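You operate a simulated robot arm through the tools that you are given. There is no shell and no other tool. Be economical: measure what you need, move in short steps, check, and stop when the job is done.

You are at the controls of a simulated two-armed robot. One attempt, no reset.

JOB
Lock both guard latches, then give the fan a trial run.
Fine: fan isolator on, one start, stop it, isolator off again. Where these are worked on the way, their far stop is far enough and under half their travel is too little: fan isolator.

The check looks at the end state, three seconds after you hand in, the way a careful person would. Anything else that was tipped, shoved, dropped, spilled or broken makes it a failure.

ROBOT AND FRAMES
Two 7-joint arms with fingered hands on one trunk, on a base that drives. Base frame: it is fixed to the floor where the robot stands at the start and does not move with it; the origin is under the middle of the robot, x ahead of it, y to its left, z up. Lengths are in m, angles in degrees, forces in N, time in s.
The left shoulder is at the start at [0.07, 0.125, 1.283], the right one opposite. With the tool pointing down near the work surface each hand reaches from about 0.1 to 0.6 m from the robot's upright axis, wherever it stands, measured 20 degrees to its own side. Places, roughly: black guard latch [0.6, -0.2, 1.3]; fan isolator [0.3, 0.1, 0.8]; guard panel [0.6, -0.2, 1.1]; motor start button [0.4, 0.1, 0.6]; motor stop button [0.4, 0.1, 0.6]; yellow guard latch [0.6, -0.2, 0.9]. Payload 3.7 kg a hand.
Tool frame (each hand has its own): the origin (TCP) lies between the finger pads and is the grasp point; the fingertips stand 0.025 m ahead of it; z points along the fingers, y is the line along which they close. Largest opening 0.088 m; the body of the gripper starts 0.029 m behind the TCP. The gripper is a hand of 5 fingers: y runs from the thumb to the fingers, the wrist lies at [-0.013, -0.097, -0.162] in the tool frame, and closing takes about 1.5 s.
Orientation is told as [roll, pitch, yaw] about the base's x, y, z axes, in that order, counted from this pose: with the fingers straight down and the wrist toward the robot, the tool's x, y and z point along [0, 1, 0], [1, 0, 0] and [0, 0, -1] of the base frame.

CONTROLS
- The arms move only by the tool move_arm. It takes "left_increments", "right_increments" or both (then of equal length, played together; a hand with none holds still); each is a list of rows, each an object (a shift or turn left out is 0, a gripper value left out holds the last) with "translation": the shift along the tool's x, y, z in units of 40 mm (1.0 is 40 mm), a list of three; "rotation": the turn, a rotation vector about the tool's x, y, z in units of 8 degrees (1.0 is 8 degrees), a list of three; "grip": the finger opening in m, from 0 to 0.088. In form: [{"translation": [dx, dy, dz], "rotation": [ax, ay, az], "grip": grip}, ...]. A call has 1 to 20 rows; each row shifts and turns the commanded pose from where the row before left it, along the tool's axes as they then stand. A call with a number of a shift or a turn outside -1 to 1 is refused whole. Rows are played at 5 a second. More than 0.05 m and 8.6 degrees between two rows, or a gripper value outside its range, and nothing of the call is played. A pose out of reach is approached as far as the arm can. The call stops where the force on the tool passes 40 N (or 10 N more than at its start, if that is more) or the arm is blocked; 0.2 s more then pass. Each finger travels about 0.045 m/s and halts on what it meets, pressing with about 29 N; the grip force reading is that of the motor and also rises with nothing between the fingers. The clock runs only during rows and for 0.2 s after the last one: add rows that do not move to give the fingers time. The reply holds the time, the measured pose of the TCP, the force on the tool along the base axes, the opening and the grip force, in the units named above and with some noise, with the torque about the TCP (base axes, N m) and any sound that the robot's microphone picked up, and new pictures: "show" is both (left out), scene, wrist or none (wrist: the cameras of the hands that moved).
- Cameras (640 x 400 px; columns grow to the right, rows downward): "scene" is now at [0.1432, 0.011, 1.4466]; the picture's right is [0.04, -1.00, 0.00], its down [-0.45, -0.02, -0.89] and it looks along [0.89, 0.04, -0.45] (base axes); focal length 214 px, centre (320, 200). "left" rides on the left gripper at [-0.059, -0.079, -0.105] in its tool frame; the picture's right is [-0.73, -0.32, 0.61], its down [0.62, -0.68, 0.38] and it looks along [0.29, 0.66, 0.70] (tool axes); focal length 234 px, centre (320, 200). "right" rides on the right gripper at [0.059, -0.079, -0.105] in its tool frame; the picture's right is [-0.73, 0.32, -0.61], its down [-0.62, -0.68, 0.38] and it looks along [-0.29, 0.66, 0.70] (tool axes); focal length 234 px, centre (320, 200). There is no depth. A picture from a camera that has moved, and an enlarged one, comes with that camera's place and axes in the base frame and with its lens. The place of the scene camera against the robot may be out by one fixed shift of up to 0.018 m in any direction.
- raise_lower(by): slides the trunk up (or, below 0, down) by that many m; the arms and the scene camera ride with it, the base frame stays. It gives what a move gives, with no picture.
- roll_base(legs): drives the robot by 1 to 6 legs, each [ahead, left, turn to the left] in m, m and degrees, along the robot's own axes; the way and the turn of a leg run together, so that a leg with both is an arc; at most 1.5 m and 180 degrees a leg. The arms and the cameras ride along, it lands a little off, and it stops where it bumps. It gives what a move gives, and a new picture of the scene camera.
- preshape(shape, hand): the hand has 5 fingers and takes this shape, open, in about a second: jaw (thumb against the fingers, like two jaws); tri (thumb and two fingers); tip (a fingertip pinch); poke (one finger out to press); point (the index stretched); flat (the hand flat); cup (the hand cupped); fist (a fist). The gripper value then closes the fingers along that shape, each until it touches; the sizes above hold for jaw. It gives what a move gives, with no picture.
- pan_tilt(pan, tilt): turns the head with the scene camera to pan (to the left, within 80 degrees either way) and tilt (down, from -29 to 69), counted from straight ahead of the robot. It gives what a move gives, and a new picture of the scene camera.
- close_up(camera, box): a new picture of the part [left, top, right, bottom] of that camera's present view, enlarged. The clock stands still meanwhile.
- finish_job(): hands the job in; it is judged then, once.

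Work in short steps. Places have to be worked out from the pictures, the camera data and where the tool is seen: move nearer, look again, correct. Check each grasp and each placing, and mend what went wrong. You have 120 turns and 260 pictures in all, those below and enlarged ones among them. Open the grippers and draw the arms clear of the work before you hand the job in, unless the task says otherwise; then end with one line.

The tools are called as name(argument=value, ...) on one line, values as JSON. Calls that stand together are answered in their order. move_arm: Moves the arms, as the interface text tells. Its arguments: {"type":"object","properties":{"left_increments":{"type":"array","items":{"type":"object","properties":{"translation":{"type":"array","items":{"type":"number"}},"rotation":{"type":"array","items":{"type":"number"}},"grip":{"type":"number"}}}},"right_increments":{"type":"array","items":{"type":"object","properties":{"translation":{"type":"array","items":{"type":"number"}},"rotation":{"type":"array","items":{"type":"number"}},"grip":{"type":"number"}}}},"show":{"type":"string","enum":["both","scene","wrist","none"]}},"required":[]} The other tools are called the same way: raise_lower (by) slides the trunk up or down; preshape (shape, hand) gives the hand a shape; roll_base (legs) drives the base; pan_tilt (pan, tilt) turns the head that bears the scene camera; close_up (camera, box) takes an enlarged picture of a part of a camera's view; finish_job () hands the job in.

At the start:

```text
t: 0.0
left_ee_pos: [0.3436, 0.127, 1.5116]
left_ee_rot: [0.0, 0.1, 0.0]
left_ft_force: [0.8, -0.7, -0.4]
left_ft_torque: [0.03, -0.03, -0.06]
left_width: 0.0876
left_grasp_force: 0.0
left_shape: jaw
right_ee_pos: [0.466, -0.2059, 1.4829]
right_ee_rot: [0.1, 0.0, -0.1]
right_ft_force: [-0.1, 0.2, 0.0]
right_ft_torque: [0.01, 0.01, -0.02]
right_width: 0.0876
right_grasp_force: 0.0
right_shape: jaw
trunk travel left (down, up): [-0.3, 0.115]
robot x, y, heading: [-0.0001, 0.0017, -0.2]
head pan, tilt: [2.4, 26.5]
```

scene: 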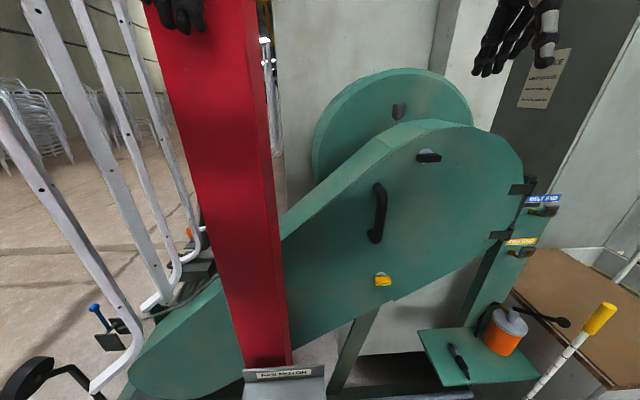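
right: 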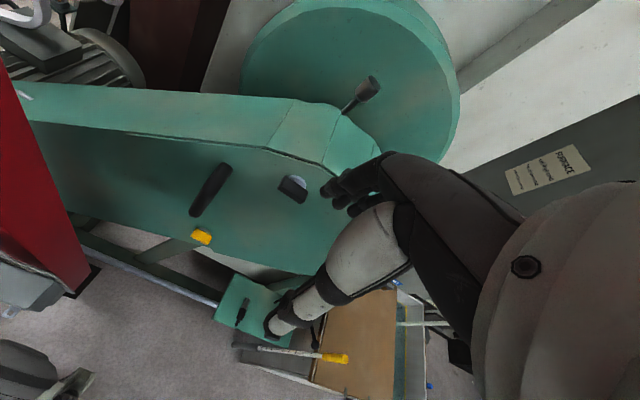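
left: 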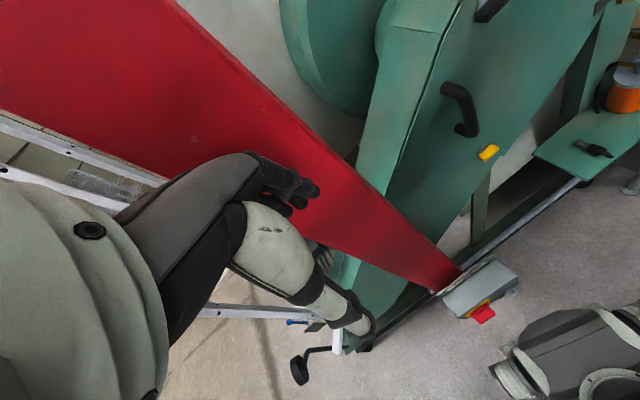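

The scene shows a belt guard with a black latch, a yellow latch, and a control box at the red column. I look closer at these first.

close_up(camera="scene", box=[340, 80, 560, 300])

close_up(camera="left", box=[400, 60, 640, 340])

pan_tilt(pan=10, tilt=60)

```text
1.82 times, centred on (450, 190) of scene
camera zoom: at [0.1432, 0.011, 1.4466], right [0.04, -1.0, 0.0], down [-0.45, -0.02, -0.89], along [0.89, 0.04, -0.45], focal length 390 px, centre (84, 218)
```

zoom: 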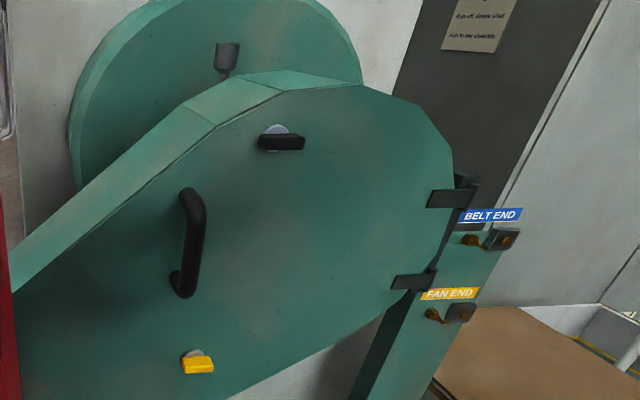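

```text
1.43 times, centred on (520, 200) of left
camera zoom: at [0.2635, 0.0687, 1.6157], right [-0.32, -0.73, -0.61], down [-0.68, 0.62, -0.38], along [0.66, 0.29, -0.7], focal length 334 px, centre (34, 200)
```

zoom: 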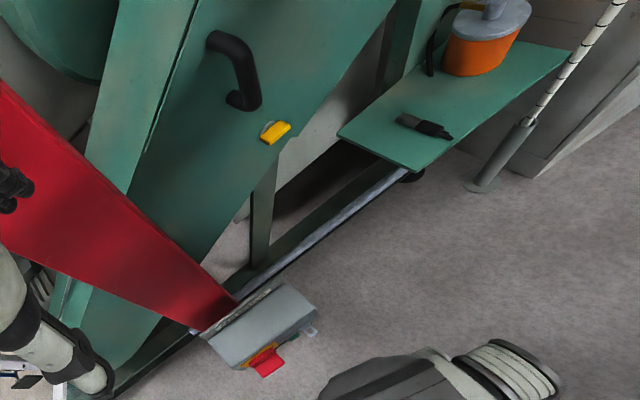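

```text
t: 1.0
left_ee_pos: [0.343, 0.1269, 1.5105]
left_ee_rot: [0.0, 0.0, 0.1]
left_ft_force: [0.4, -0.3, 0.2]
left_ft_torque: [0.0, -0.01, -0.03]
left_width: 0.0877
left_grasp_force: 0.1
left_shape: jaw
right_ee_pos: [0.4657, -0.2057, 1.4819]
right_ee_rot: [-0.1, 0.0, 0.0]
right_ft_force: [0.3, -0.3, -0.1]
right_ft_torque: [-0.01, -0.01, 0.0]
right_width: 0.0874
right_grasp_force: 0.1
right_shape: jaw
trunk travel left (down, up): [-0.3, 0.115]
robot x, y, heading: [0.0013, -0.0011, -0.0]
head pan, tilt: [10.0, 60.0]
camera scene: at [0.1247, 0.0184, 1.4074], right [0.15, -0.99, 0.0], down [-0.79, -0.12, -0.6], along [0.59, 0.09, -0.8], focal length 214 px, centre (320, 200)
```

scene: 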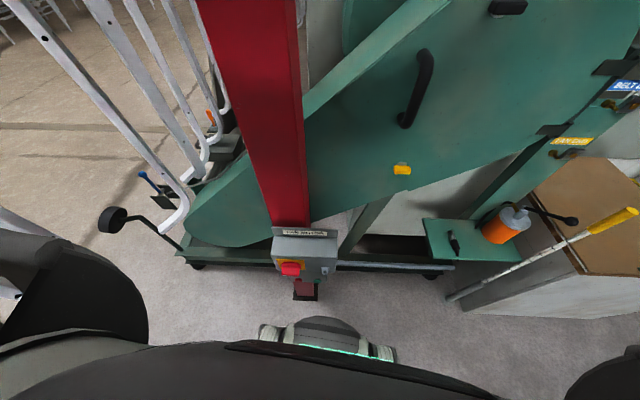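

close_up(camera="scene", box=[240, 210, 370, 310])

close_up(camera="scene", box=[370, 130, 450, 190])

close_up(camera="right", box=[180, 130, 360, 260])

```text
4.00 times, centred on (305, 260) of scene
camera zoom: at [0.1247, 0.0184, 1.4074], right [0.15, -0.99, 0.0], down [-0.79, -0.12, -0.6], along [0.59, 0.09, -0.8], focal length 858 px, centre (380, -40)
```

zoom: 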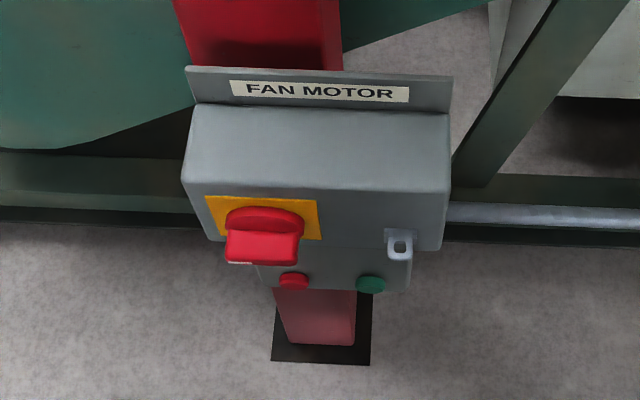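

```text
6.67 times, centred on (410, 160) of scene
camera zoom: at [0.1247, 0.0184, 1.4074], right [0.15, -0.99, 0.0], down [-0.79, -0.12, -0.6], along [0.59, 0.09, -0.8], focal length 1430 px, centre (-280, 467)
```

zoom: 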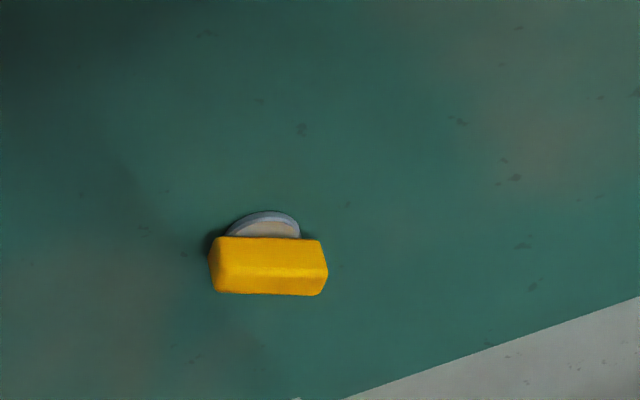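

```text
3.08 times, centred on (270, 195) of right
camera zoom: at [0.3863, -0.1487, 1.5865], right [0.32, -0.73, 0.61], down [-0.68, -0.62, -0.38], along [0.66, -0.29, -0.7], focal length 720 px, centre (474, 215)
```

zoom: 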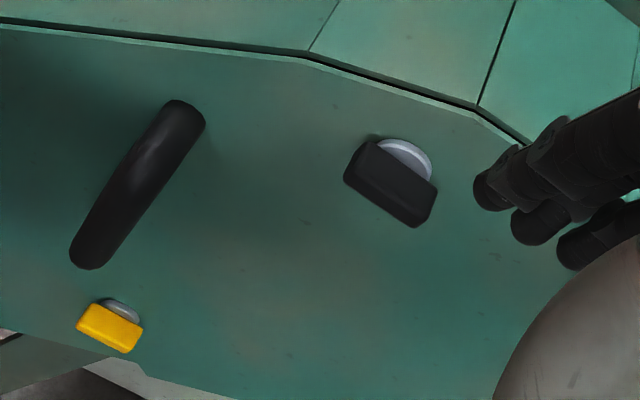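

The latches look like horizontal quarter-turn bars and the box holds the isolator with stop and start below. I turn the right hand to point forward in front of the guard and re-aim the head.

move_arm(right_increments=[{"rotation": [-1, 0, 0]}, {"rotation": [-1, 0, 0]}, {"rotation": [-1, 0, 0]}, {"rotation": [-1, 0, 0]}, {"rotation": [-1, 0, 0]}, {"rotation": [-1, 0, 0]}, {"rotation": [-1, 0, 0]}, {"rotation": [-1, 0, 0]}, {"rotation": [-1, 0, 0]}, {"rotation": [-1, 0, 0]}, {"rotation": [-1, 0, 0]}, {"rotation": [-0.25, 0, 0]}, {}], show="none")

pan_tilt(pan=-20, tilt=25)

close_up(camera="right", box=[0, 0, 640, 400])

```text
t: 3.8
left_ee_pos: [0.3428, 0.1272, 1.5115]
left_ee_rot: [0.0, 0.0, 0.0]
left_ft_force: [0.2, 0.1, 0.1]
left_ft_torque: [0.0, 0.0, -0.03]
left_width: 0.0875
left_grasp_force: 0.0
left_shape: jaw
right_ee_pos: [0.4657, -0.2056, 1.482]
right_ee_rot: [164.6, -89.9, -164.7]
right_ft_force: [0.3, 0.1, 0.1]
right_ft_torque: [-0.01, 0.03, 0.0]
right_width: 0.0877
right_grasp_force: 0.1
right_shape: jaw
trunk travel left (down, up): [-0.3, 0.115]
robot x, y, heading: [0.0002, 0.0005, 0.1]
head pan, tilt: [10.0, 60.0]
```

```text
t: 4.8
left_ee_pos: [0.3432, 0.1277, 1.5111]
left_ee_rot: [0.0, 0.0, 0.1]
left_ft_force: [-1.0, 0.3, -1.3]
left_ft_torque: [-0.02, 0.0, -0.04]
left_width: 0.0874
left_grasp_force: 0.1
left_shape: jaw
right_ee_pos: [0.4668, -0.2066, 1.4828]
right_ee_rot: [83.0, -90.1, -83.0]
right_ft_force: [0.3, -1.0, 0.0]
right_ft_torque: [-0.03, 0.0, -0.02]
right_width: 0.0875
right_grasp_force: 0.0
right_shape: jaw
trunk travel left (down, up): [-0.3, 0.115]
robot x, y, heading: [0.0013, 0.0015, 0.2]
head pan, tilt: [-20.0, 25.0]
camera scene: at [0.1382, -0.0242, 1.449], right [-0.34, -0.94, 0.0], down [-0.4, 0.14, -0.91], along [0.85, -0.31, -0.42], focal length 214 px, centre (320, 200)
```

scene: 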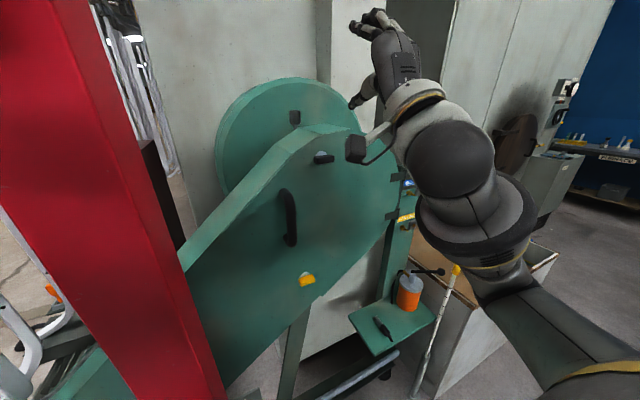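

```text
1.00 times, centred on (320, 200) of right (not enlarged: the box is as wide or as high as the picture)
camera zoom: at [0.3606, -0.1487, 1.4025], right [-0.61, -0.73, 0.32], down [0.38, -0.62, -0.68], along [0.7, -0.29, 0.66], focal length 234 px, centre (320, 200)
```

zoom: 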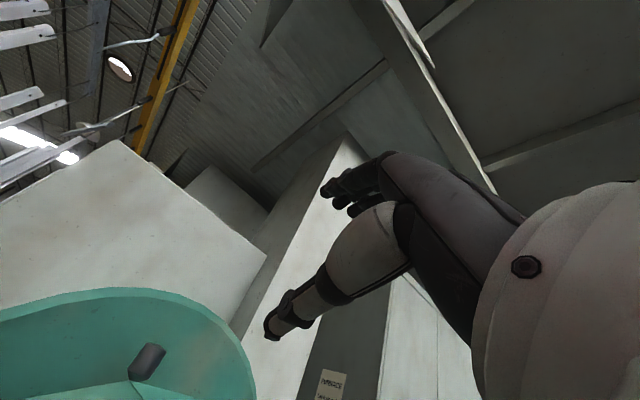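

The hand points forward now. I zoom on the latches and hinge side to see markings and whether the panel is fully shut.

close_up(camera="scene", box=[290, 130, 360, 175])

close_up(camera="scene", box=[370, 160, 440, 245])

```text
8.89 times, centred on (325, 152) of scene
camera zoom: at [0.1382, -0.0242, 1.449], right [-0.34, -0.94, 0.0], down [-0.4, 0.14, -0.91], along [0.85, -0.31, -0.42], focal length 1906 px, centre (276, 622)
```

zoom: 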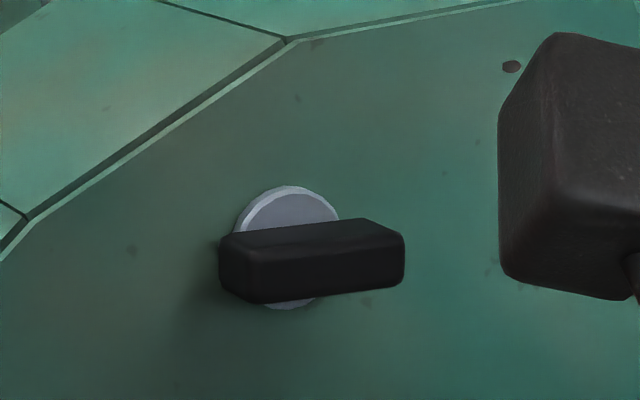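

```text
4.71 times, centred on (405, 202) of scene
camera zoom: at [0.1382, -0.0242, 1.449], right [-0.34, -0.94, 0.0], down [-0.4, 0.14, -0.91], along [0.85, -0.31, -0.42], focal length 1009 px, centre (-80, 188)
```

zoom: 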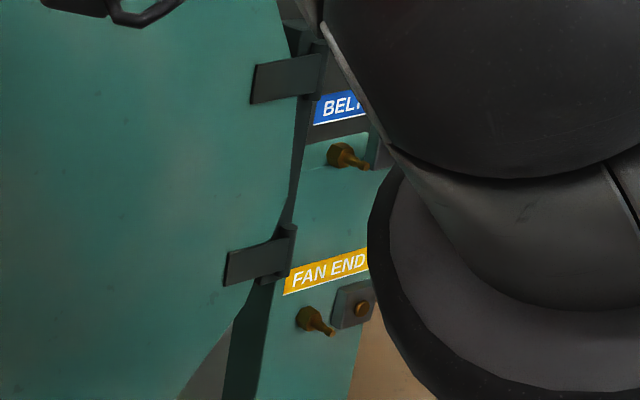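

No markings; the brass parts are grease nipples. I lower the right hand to the black latch's height, ~0.1 m short of the guard.

move_arm(right_increments=[{"translation": [0, -0.8, -0.5]}, {"translation": [0, -0.8, -0.5]}, {"translation": [0, -0.8, 0]}, {"translation": [0, -0.7, 0]}, {"translation": [0, -0.7, 0]}, {}])

```text
t: 6.2
left_ee_pos: [0.343, 0.1278, 1.5107]
left_ee_rot: [-0.2, 0.0, 0.0]
left_ft_force: [0.3, 0.5, 0.7]
left_ft_torque: [-0.01, 0.03, 0.01]
left_width: 0.0876
left_grasp_force: 0.0
left_shape: jaw
right_ee_pos: [0.4871, -0.2125, 1.3437]
right_ee_rot: [90.4, -90.0, -90.4]
right_ft_force: [0.2, -0.5, -1.1]
right_ft_torque: [0.03, 0.02, -0.05]
right_width: 0.0875
right_grasp_force: 0.2
right_shape: jaw
right hand out of reach, approached as far as the arm can: row 1, 2, 3
trunk travel left (down, up): [-0.3, 0.115]
robot x, y, heading: [-0.0036, -0.0012, -0.1]
head pan, tilt: [-20.0, 25.0]
camera scene: at [0.1385, -0.0239, 1.4491], right [-0.34, -0.94, 0.0], down [-0.4, 0.14, -0.91], along [0.85, -0.31, -0.42], focal length 214 px, centre (320, 200)
camera right: at [0.3818, -0.1552, 1.2642], right [-0.61, -0.73, 0.32], down [0.38, -0.62, -0.68], along [0.7, -0.29, 0.66], focal length 234 px, centre (320, 200)
```

scene: 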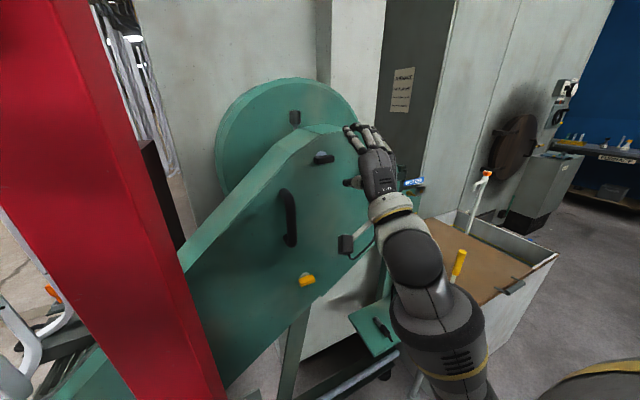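
right: 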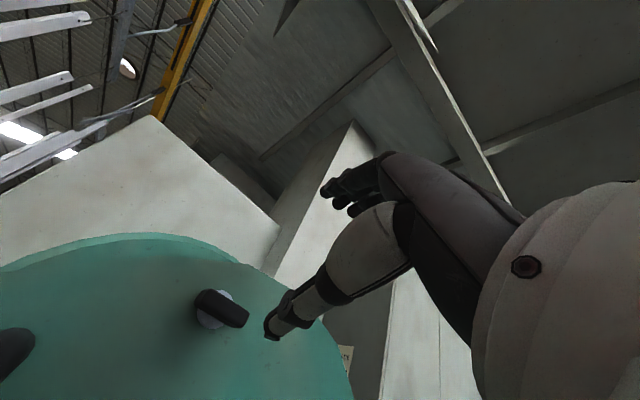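

Both cameras triangulate the black latch to about [0.654, -0.219, 1.315]. I move in to x≈0.60 in line with it.

move_arm(right_increments=[{"translation": [-0.08, -0.36, 0.5]}, {"translation": [-0.08, -0.36, 0.5]}, {"translation": [0, 0, 0.6]}, {"translation": [0, 0, 0.6]}, {"translation": [0, 0, 0.5]}, {}])

close_up(camera="scene", box=[280, 120, 400, 210])

close_up(camera="right", box=[150, 130, 430, 400])

```text
t: 7.6
left_ee_pos: [0.3426, 0.1271, 1.511]
left_ee_rot: [0.0, 0.0, 0.0]
left_ft_force: [0.1, -0.6, 0.0]
left_ft_torque: [-0.01, 0.0, -0.01]
left_width: 0.0875
left_grasp_force: 0.0
left_shape: jaw
right_ee_pos: [0.5935, -0.2177, 1.3152]
right_ee_rot: [83.3, -90.1, -83.4]
right_ft_force: [0.3, 1.2, -0.5]
right_ft_torque: [-0.06, 0.02, 0.01]
right_width: 0.0875
right_grasp_force: 0.1
right_shape: jaw
trunk travel left (down, up): [-0.3, 0.115]
robot x, y, heading: [0.0035, 0.0001, 0.3]
head pan, tilt: [-20.0, 25.0]
camera scene: at [0.1378, -0.0244, 1.4491], right [-0.34, -0.94, 0.0], down [-0.4, 0.14, -0.91], along [0.85, -0.31, -0.42], focal length 214 px, centre (320, 200)
camera right: at [0.4885, -0.161, 1.236], right [-0.61, -0.73, 0.32], down [0.38, -0.62, -0.68], along [0.7, -0.29, 0.66], focal length 234 px, centre (320, 200)
```

scene: 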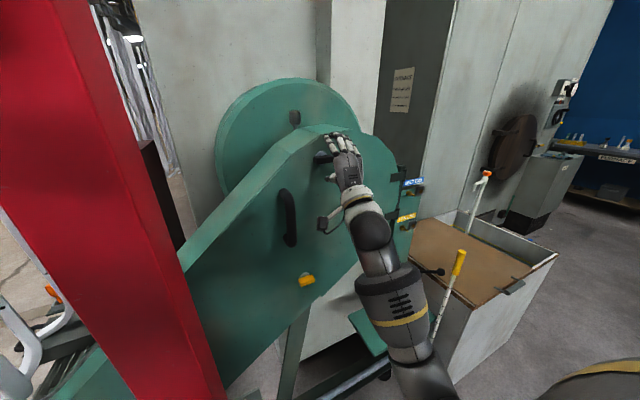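
right: 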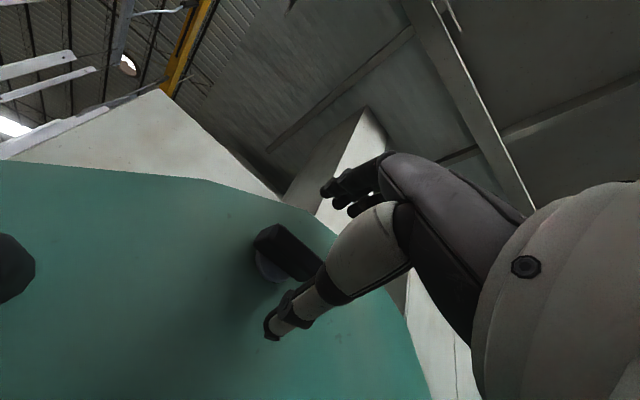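

```text
4.44 times, centred on (340, 165) of scene
camera zoom: at [0.1378, -0.0244, 1.4491], right [-0.34, -0.94, 0.0], down [-0.4, 0.14, -0.91], along [0.85, -0.31, -0.42], focal length 953 px, centre (231, 356)
```

zoom: 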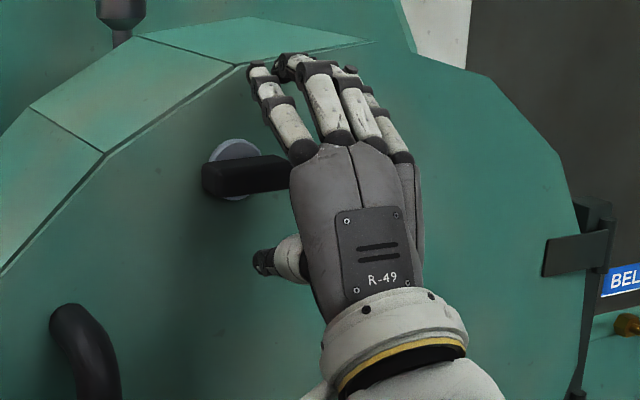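

```text
1.48 times, centred on (290, 265) of right
camera zoom: at [0.4885, -0.161, 1.236], right [-0.61, -0.73, 0.32], down [0.38, -0.62, -0.68], along [0.7, -0.29, 0.66], focal length 347 px, centre (364, 104)
```

zoom: 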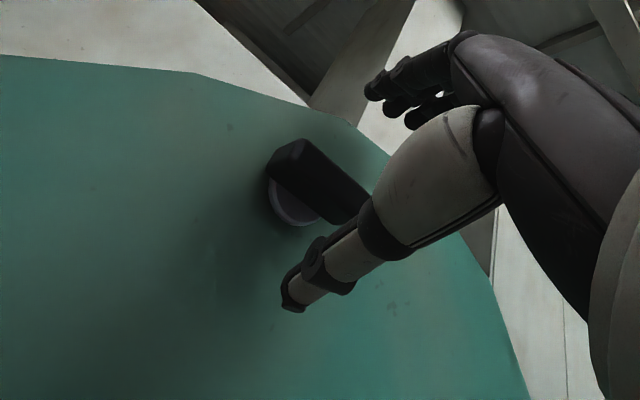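

The bar's centre looks to be at about y −0.225, z 1.317, standing off the panel. I advance to x≈0.638 around it.

move_arm(right_increments=[{"translation": [-0.1, 0.03, 0.4]}, {"translation": [-0.08, 0.02, 0.4]}, {"translation": [0, 0, 0.3]}, {}])

close_up(camera="scene", box=[280, 120, 400, 210])

close_up(camera="right", box=[200, 130, 400, 350])

```text
t: 8.6
left_ee_pos: [0.3332, 0.1279, 1.5129]
left_ee_rot: [-0.2, -0.3, 0.0]
left_ft_force: [0.0, -0.4, 0.1]
left_ft_torque: [0.01, -0.01, -0.01]
left_width: 0.0876
left_grasp_force: 0.1
left_shape: jaw
right_ee_pos: [0.6289, -0.2265, 1.3254]
right_ee_rot: [179.6, -89.2, -179.6]
right_ft_force: [-33.5, 2.9, 9.9]
right_ft_torque: [0.1, 1.81, 0.01]
right_width: 0.0882
right_grasp_force: 0.0
right_shape: jaw
trunk travel left (down, up): [-0.3, 0.115]
robot x, y, heading: [-0.0017, -0.0014, -0.2]
head pan, tilt: [-20.0, 25.0]
camera scene: at [0.1302, -0.0237, 1.4502], right [-0.34, -0.94, 0.0], down [-0.39, 0.14, -0.91], along [0.85, -0.31, -0.42], focal length 214 px, centre (320, 200)
camera right: at [0.5248, -0.1685, 1.2436], right [-0.61, -0.73, 0.31], down [0.39, -0.62, -0.68], along [0.69, -0.29, 0.67], focal length 234 px, centre (320, 200)
```

scene: 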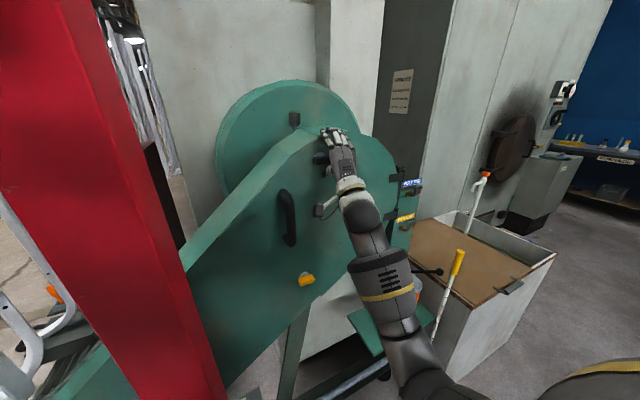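
right: 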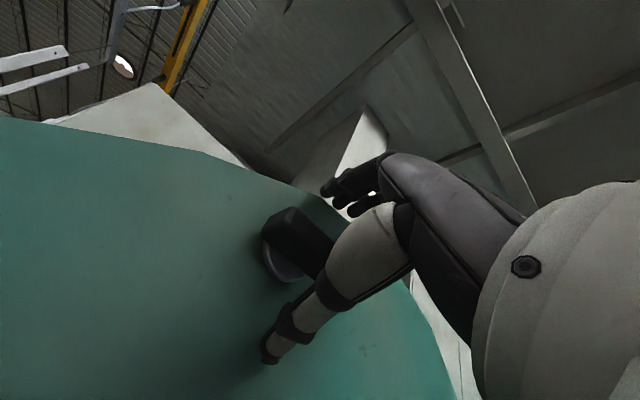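

```text
4.44 times, centred on (340, 165) of scene
camera zoom: at [0.1302, -0.0237, 1.4502], right [-0.34, -0.94, 0.0], down [-0.39, 0.14, -0.91], along [0.85, -0.31, -0.42], focal length 953 px, centre (231, 356)
```

zoom: 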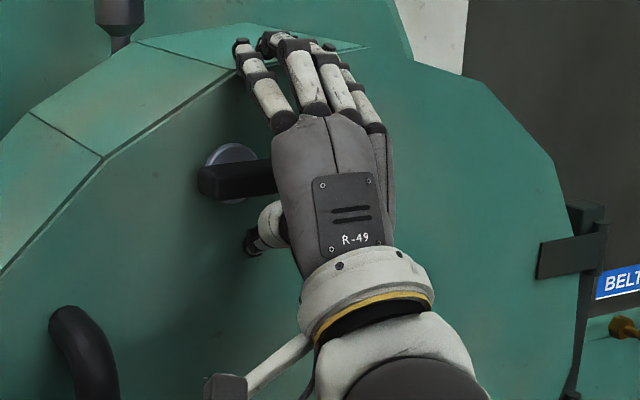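

```text
1.82 times, centred on (300, 240) of right
camera zoom: at [0.5248, -0.1685, 1.2436], right [-0.61, -0.73, 0.31], down [0.39, -0.62, -0.68], along [0.69, -0.29, 0.67], focal length 426 px, centre (356, 127)
```

zoom: 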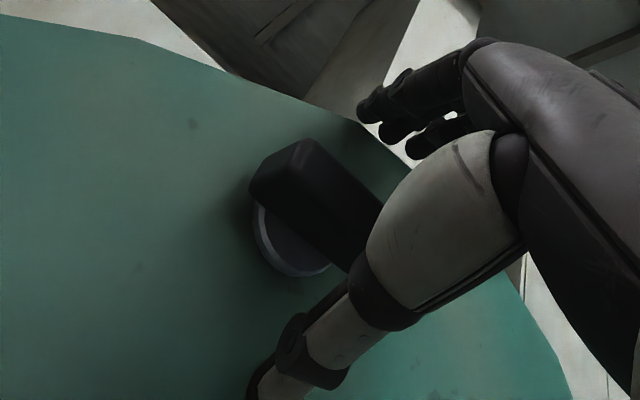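

The open thumb touched the panel (force 0.06 m below the TCP). I back off about 15 mm, lower a touch, then close in stages.

move_arm(right_increments=[{"translation": [0, -0.1, -0.5]}, {"translation": [0.05, -0.1, -0.1]}, {"grip": 0.06}, {"grip": 0.04}, {}, {}])

close_up(camera="scene", box=[280, 120, 400, 210])

close_up(camera="right", box=[200, 130, 400, 350])

```text
t: 10.0
left_ee_pos: [0.3432, 0.128, 1.5099]
left_ee_rot: [0.0, -0.1, 0.0]
left_ft_force: [-0.7, 0.7, 0.3]
left_ft_torque: [-0.03, -0.01, -0.04]
left_width: 0.0876
left_grasp_force: 0.0
left_shape: jaw
right_ee_pos: [0.6138, -0.2247, 1.3106]
right_ee_rot: [77.2, -89.9, -77.4]
right_ft_force: [0.4, 0.2, 0.5]
right_ft_torque: [0.01, -0.04, 0.0]
right_width: 0.0405
right_grasp_force: 0.0
right_shape: jaw
trunk travel left (down, up): [-0.3, 0.115]
robot x, y, heading: [-0.0025, -0.0001, 0.3]
head pan, tilt: [-20.0, 25.0]
camera scene: at [0.1381, -0.0243, 1.4491], right [-0.34, -0.94, 0.0], down [-0.4, 0.14, -0.91], along [0.85, -0.31, -0.42], focal length 214 px, centre (320, 200)
camera right: at [0.5089, -0.167, 1.2303], right [-0.61, -0.73, 0.32], down [0.38, -0.62, -0.68], along [0.7, -0.29, 0.66], focal length 234 px, centre (320, 200)
```

scene: 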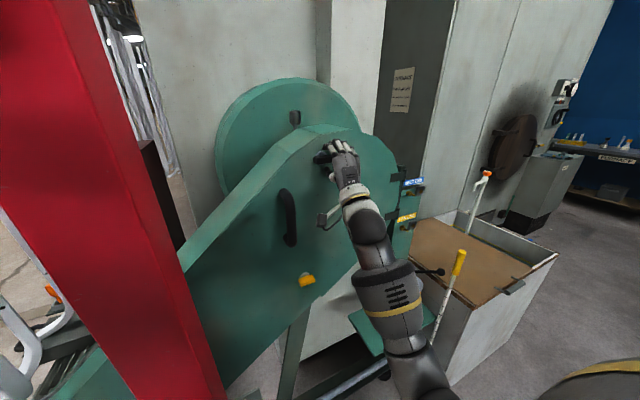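
right: 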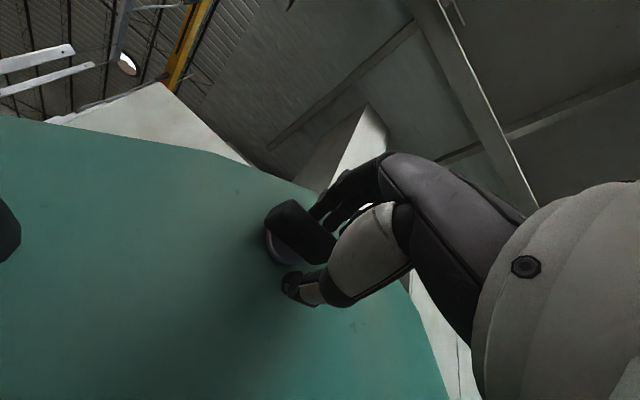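

```text
4.44 times, centred on (340, 165) of scene
camera zoom: at [0.1381, -0.0243, 1.4491], right [-0.34, -0.94, 0.0], down [-0.4, 0.14, -0.91], along [0.85, -0.31, -0.42], focal length 953 px, centre (231, 356)
```

zoom: 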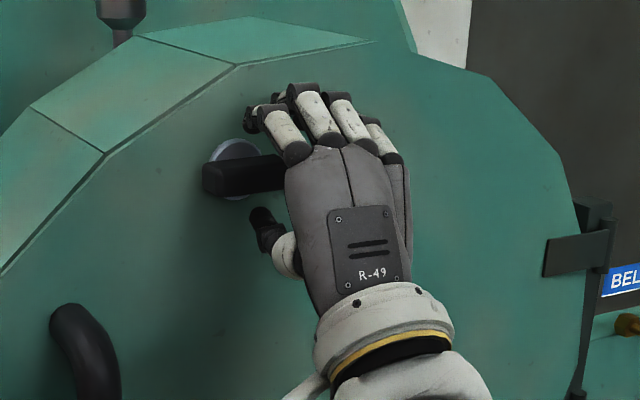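

```text
1.82 times, centred on (300, 240) of right
camera zoom: at [0.5089, -0.167, 1.2303], right [-0.61, -0.73, 0.32], down [0.38, -0.62, -0.68], along [0.7, -0.29, 0.66], focal length 426 px, centre (356, 127)
```

zoom: 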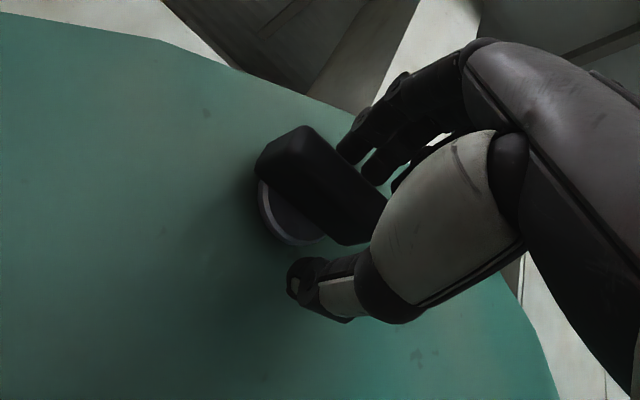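

The bar lies between thumb and fingers, its centre about 8 mm to the left of the TCP. I shift left 8 mm, forward 6 mm, and close.

move_arm(right_increments=[{"translation": [0.2, 0, 0.15]}, {"grip": 0.02}, {"grip": 0.0}, {}, {}, {}, {}])

close_up(camera="scene", box=[280, 120, 400, 210])

close_up(camera="right", box=[200, 130, 400, 350])

```text
t: 11.6
left_ee_pos: [0.3416, 0.1261, 1.5106]
left_ee_rot: [0.0, 0.0, 0.0]
left_ft_force: [-0.7, -0.3, -0.7]
left_ft_torque: [-0.02, 0.01, -0.02]
left_width: 0.0874
left_grasp_force: 0.1
left_shape: jaw
right_ee_pos: [0.6189, -0.2178, 1.3112]
right_ee_rot: [46.2, -89.9, -46.2]
right_ft_force: [-7.3, -1.0, -6.1]
right_ft_torque: [-0.08, 0.16, -0.03]
right_width: 0.0163
right_grasp_force: 29.2
right_shape: jaw
trunk travel left (down, up): [-0.3, 0.115]
robot x, y, heading: [0.0029, -0.0022, -0.1]
head pan, tilt: [-20.0, 25.0]
camera scene: at [0.1373, -0.0249, 1.4491], right [-0.34, -0.94, 0.0], down [-0.4, 0.14, -0.91], along [0.85, -0.31, -0.42], focal length 214 px, centre (320, 200)
camera right: at [0.5142, -0.1599, 1.2302], right [-0.61, -0.73, 0.32], down [0.38, -0.62, -0.68], along [0.7, -0.29, 0.66], focal length 234 px, centre (320, 200)
```

scene: 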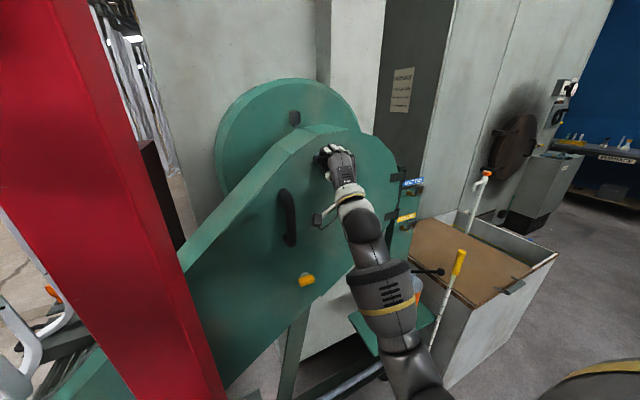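
right: 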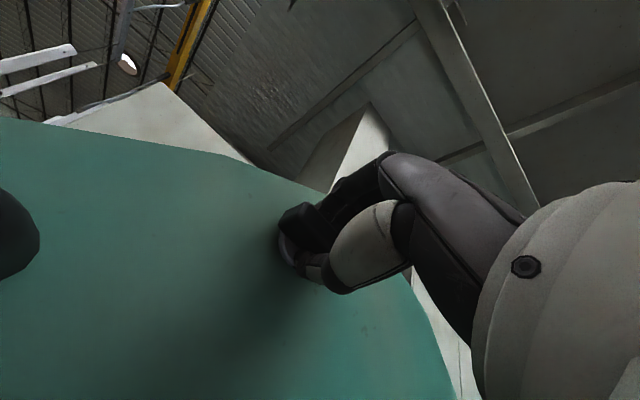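

```text
4.44 times, centred on (340, 165) of scene
camera zoom: at [0.1373, -0.0249, 1.4491], right [-0.34, -0.94, 0.0], down [-0.4, 0.14, -0.91], along [0.85, -0.31, -0.42], focal length 953 px, centre (231, 356)
```

zoom: 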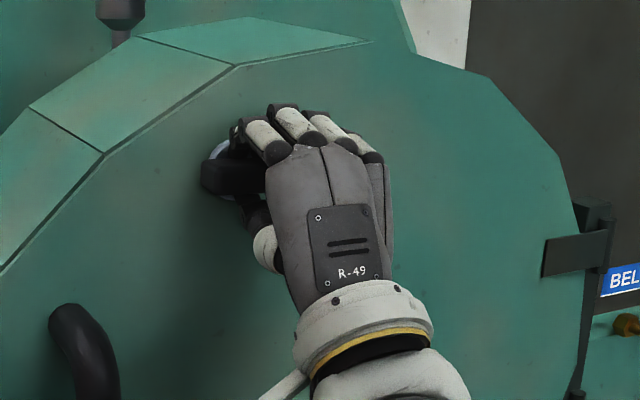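

```text
1.82 times, centred on (300, 240) of right
camera zoom: at [0.5142, -0.1599, 1.2302], right [-0.61, -0.73, 0.32], down [0.38, -0.62, -0.68], along [0.7, -0.29, 0.66], focal length 426 px, centre (356, 127)
```

zoom: 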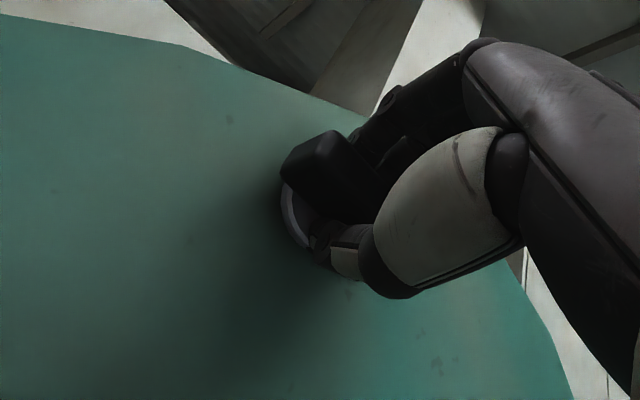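

The bar is firmly gripped (16 mm, 29 N). I test a clockwise turn of 16° and read the torque.

move_arm(right_increments=[{"rotation": [0, 0, 0.5]}, {"rotation": [0, 0, 0.5]}, {"rotation": [0, 0, 0.5]}, {"rotation": [0, 0, 0.5]}, {}])

close_up(camera="scene", box=[280, 120, 400, 210])

```text
t: 12.8
left_ee_pos: [0.3408, 0.1264, 1.5098]
left_ee_rot: [0.0, 0.1, 0.0]
left_ft_force: [0.3, -0.4, 0.4]
left_ft_torque: [0.0, -0.02, 0.0]
left_width: 0.0877
left_grasp_force: 0.1
left_shape: jaw
right_ee_pos: [0.6185, -0.2172, 1.3106]
right_ee_rot: [89.9, -73.9, -89.9]
right_ft_force: [-12.4, 0.1, -11.5]
right_ft_torque: [-0.11, 0.38, 0.02]
right_width: 0.0159
right_grasp_force: 28.7
right_shape: jaw
trunk travel left (down, up): [-0.3, 0.115]
robot x, y, heading: [0.0011, 0.0046, 0.3]
head pan, tilt: [-20.0, 25.0]
camera scene: at [0.137, -0.0247, 1.4491], right [-0.34, -0.94, 0.0], down [-0.4, 0.14, -0.91], along [0.85, -0.31, -0.42], focal length 214 px, centre (320, 200)
camera right: at [0.5141, -0.1399, 1.2495], right [-0.61, -0.79, 0.11], down [0.38, -0.41, -0.83], along [0.7, -0.46, 0.55], focal length 234 px, centre (320, 200)
```

scene: 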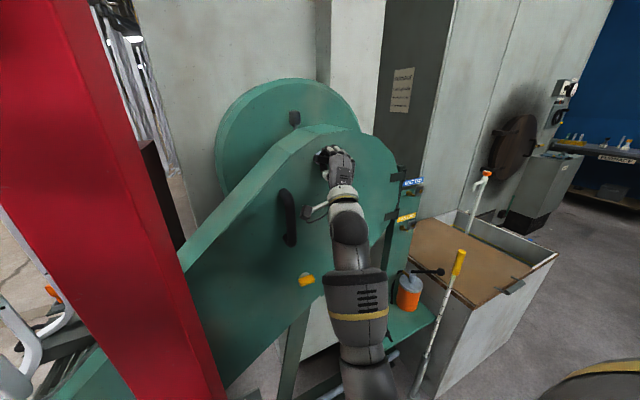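
right: 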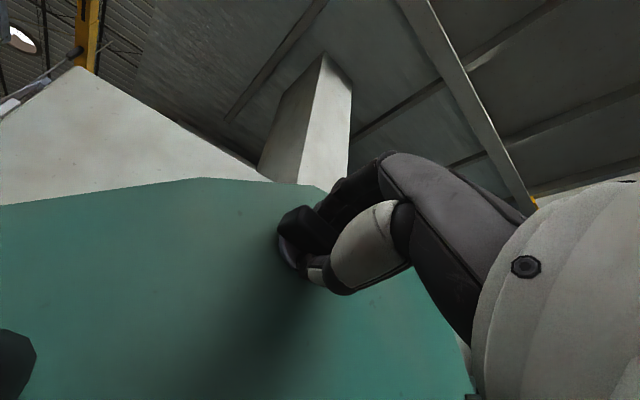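

```text
4.44 times, centred on (340, 165) of scene
camera zoom: at [0.137, -0.0247, 1.4491], right [-0.34, -0.94, 0.0], down [-0.4, 0.14, -0.91], along [0.85, -0.31, -0.42], focal length 953 px, centre (231, 356)
```

zoom: 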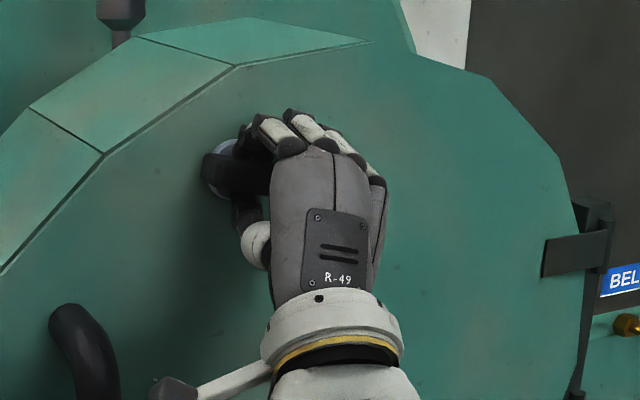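

The bar follows with almost no resistance. I continue clockwise, another 40°.

move_arm(right_increments=[{"rotation": [0, 0, 0.7]}, {"rotation": [0, 0, 0.7]}, {"rotation": [0, 0, 0.7]}, {"rotation": [0, 0, 0.7]}, {"rotation": [0, 0, 0.7]}, {"rotation": [0, 0, 0.7]}, {"rotation": [0, 0, 0.7]}, {}], show="none")

close_up(camera="scene", box=[280, 120, 400, 210])

```text
t: 14.6
left_ee_pos: [0.342, 0.1278, 1.5108]
left_ee_rot: [-0.1, 0.0, 0.1]
left_ft_force: [0.2, 0.6, 0.3]
left_ft_torque: [-0.02, 0.0, -0.02]
left_width: 0.0875
left_grasp_force: 0.0
left_shape: jaw
right_ee_pos: [0.6179, -0.2166, 1.3098]
right_ee_rot: [90.0, -34.7, -89.9]
right_ft_force: [-10.2, 3.6, -9.6]
right_ft_torque: [-0.1, 0.27, 0.1]
right_width: 0.0152
right_grasp_force: 29.2
right_shape: jaw
trunk travel left (down, up): [-0.3, 0.115]
robot x, y, heading: [0.0051, 0.0028, -0.2]
head pan, tilt: [-20.0, 25.0]
```

```text
4.44 times, centred on (340, 165) of scene
camera zoom: at [0.137, -0.0238, 1.4492], right [-0.34, -0.94, 0.0], down [-0.4, 0.14, -0.91], along [0.85, -0.31, -0.42], focal length 953 px, centre (231, 356)
```

zoom: 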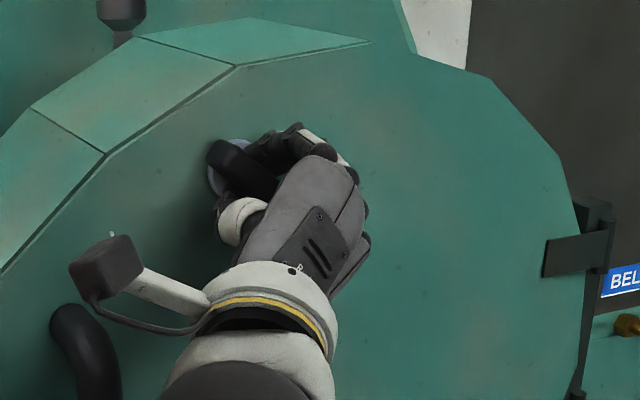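

Still turning freely. I go on to 90° and slightly beyond to feel the stop.

move_arm(right_increments=[{"rotation": [0, 0, 0.7]}, {"rotation": [0, 0, 0.7]}, {"rotation": [0, 0, 0.7]}, {"rotation": [0, 0, 0.7]}, {"rotation": [0, 0, 0.7]}, {"rotation": [0, 0, 0.7]}, {"rotation": [0, 0, 0.4]}, {}], show="none")

close_up(camera="scene", box=[280, 120, 400, 210])

```text
t: 16.4
left_ee_pos: [0.3418, 0.1275, 1.5105]
left_ee_rot: [-0.1, 0.0, 0.0]
left_ft_force: [0.3, -1.9, -0.2]
left_ft_torque: [0.0, -0.02, -0.01]
left_width: 0.0875
left_grasp_force: 0.0
left_shape: jaw
right_ee_pos: [0.618, -0.2168, 1.3103]
right_ee_rot: [90.0, 2.0, -90.0]
right_ft_force: [-9.9, 4.5, -8.8]
right_ft_torque: [-0.05, 0.29, 0.02]
right_width: 0.0148
right_grasp_force: 29.4
right_shape: jaw
trunk travel left (down, up): [-0.3, 0.115]
robot x, y, heading: [-0.001, -0.001, 0.2]
head pan, tilt: [-20.0, 25.0]
```

```text
4.44 times, centred on (340, 165) of scene
camera zoom: at [0.1372, -0.0236, 1.4492], right [-0.34, -0.94, 0.0], down [-0.4, 0.14, -0.91], along [0.85, -0.31, -0.42], focal length 953 px, centre (231, 356)
```

zoom: 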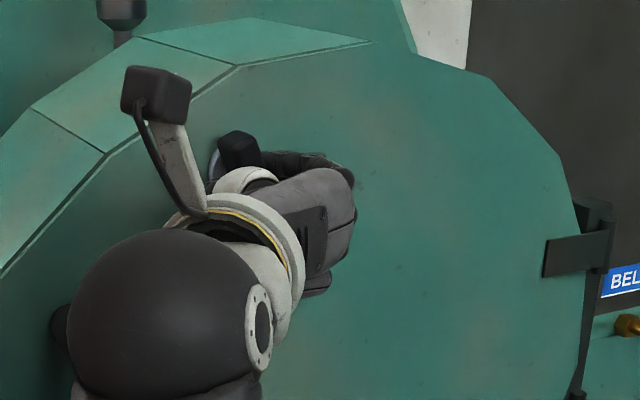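

At about 92° no stop is felt yet. I try up to 10° more, watching torque.

move_arm(right_increments=[{"rotation": [0, 0, 0.4]}, {"rotation": [0, 0, 0.4]}, {"rotation": [0, 0, 0.4]}, {}], show="none")

close_up(camera="scene", box=[290, 130, 360, 180])

close_up(camera="right", box=[200, 130, 400, 350])

```text
t: 17.4
left_ee_pos: [0.3409, 0.1276, 1.5112]
left_ee_rot: [-0.1, 0.0, -0.1]
left_ft_force: [-0.4, -0.1, 0.6]
left_ft_torque: [-0.01, -0.03, -0.03]
left_width: 0.0876
left_grasp_force: 0.0
left_shape: jaw
right_ee_pos: [0.6202, -0.2168, 1.3111]
right_ee_rot: [90.1, 11.7, -89.9]
right_ft_force: [-11.7, 6.3, -10.8]
right_ft_torque: [-0.07, 0.33, -0.04]
right_width: 0.0147
right_grasp_force: 29.3
right_shape: jaw
trunk travel left (down, up): [-0.3, 0.115]
robot x, y, heading: [-0.0012, -0.0024, -0.2]
head pan, tilt: [-20.0, 25.0]
```

```text
8.00 times, centred on (325, 155) of scene
camera zoom: at [0.1369, -0.0236, 1.4492], right [-0.34, -0.94, 0.0], down [-0.4, 0.14, -0.91], along [0.85, -0.31, -0.42], focal length 1716 px, centre (280, 560)
```

zoom: 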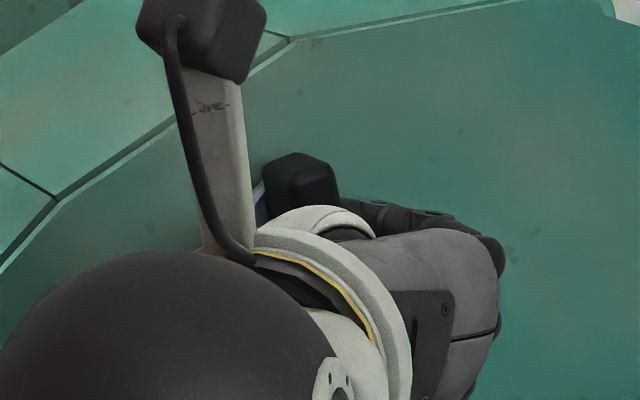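

```text
1.82 times, centred on (300, 240) of right
camera zoom: at [0.5138, -0.1525, 1.3834], right [-0.61, -0.17, -0.78], down [0.38, 0.79, -0.47], along [0.7, -0.58, -0.42], focal length 426 px, centre (356, 127)
```

zoom: 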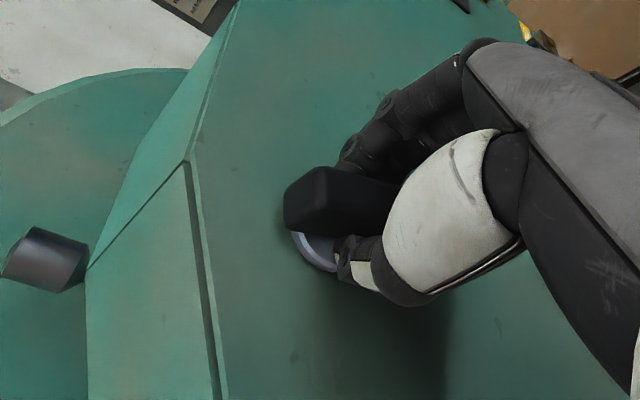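

No clear stop. I open the hand and back away to see how the bar sits.

move_arm(right_increments=[{"grip": 0.05}, {}, {"grip": 0.08}, {}, {"translation": [0, 0, -0.7]}, {"translation": [0, 0, -0.7]}, {"translation": [-0.5, -0.5, -0.7]}, {"translation": [-0.8, -0.5, -0.3]}, {}], show="scene")

close_up(camera="scene", box=[290, 130, 360, 180])

close_up(camera="right", box=[0, 0, 640, 400])

```text
t: 19.4
left_ee_pos: [0.343, 0.1268, 1.5106]
left_ee_rot: [0.0, -0.1, 0.1]
left_ft_force: [0.2, 1.0, 0.1]
left_ft_torque: [0.0, 0.02, 0.0]
left_width: 0.0876
left_grasp_force: 0.0
left_shape: jaw
right_ee_pos: [0.5237, -0.1696, 1.2665]
right_ee_rot: [90.0, 11.6, -90.0]
right_ft_force: [0.4, 0.6, 0.0]
right_ft_torque: [-0.01, 0.0, -0.01]
right_width: 0.0797
right_grasp_force: 0.0
right_shape: jaw
trunk travel left (down, up): [-0.3, 0.115]
robot x, y, heading: [0.0006, 0.0024, 0.2]
head pan, tilt: [-20.0, 25.0]
camera scene: at [0.1386, -0.0244, 1.449], right [-0.34, -0.94, 0.0], down [-0.4, 0.14, -0.91], along [0.85, -0.31, -0.42], focal length 214 px, centre (320, 200)
```

scene: 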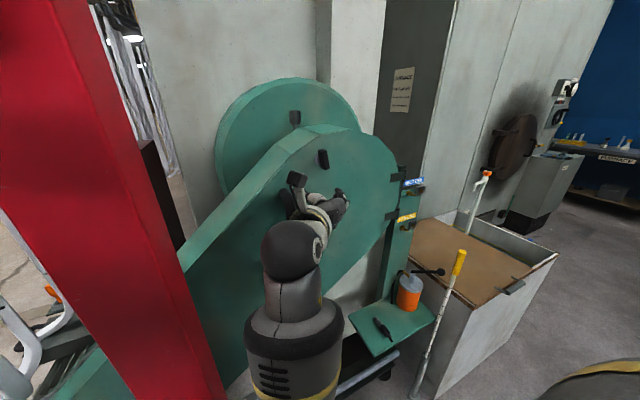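

```text
8.00 times, centred on (325, 155) of scene
camera zoom: at [0.1386, -0.0244, 1.449], right [-0.34, -0.94, 0.0], down [-0.4, 0.14, -0.91], along [0.85, -0.31, -0.42], focal length 1716 px, centre (280, 560)
```

zoom: 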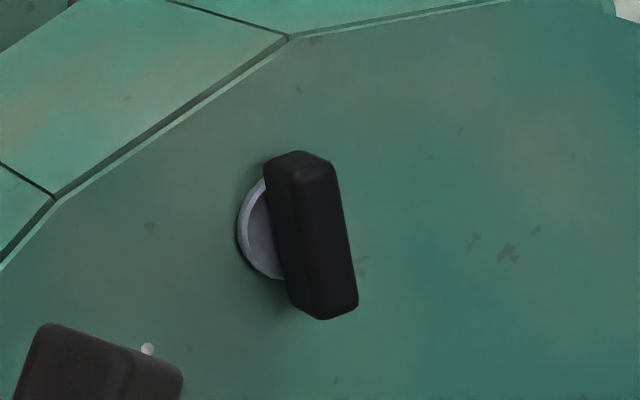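

```text
1.00 times, centred on (320, 200) of right (not enlarged: the box is as wide or as high as the picture)
camera zoom: at [0.4183, -0.1039, 1.3391], right [-0.61, -0.17, -0.78], down [0.38, 0.79, -0.47], along [0.7, -0.59, -0.42], focal length 234 px, centre (320, 200)
```

zoom: 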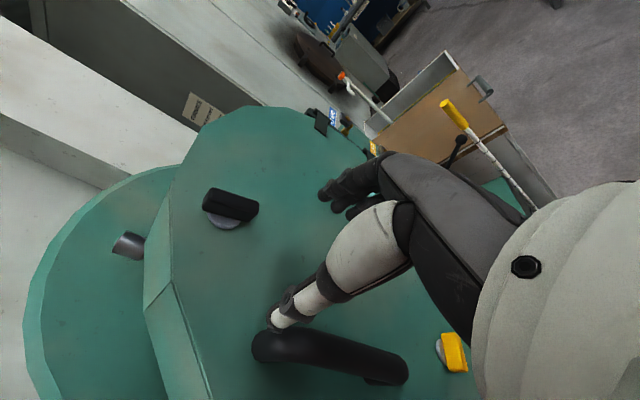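

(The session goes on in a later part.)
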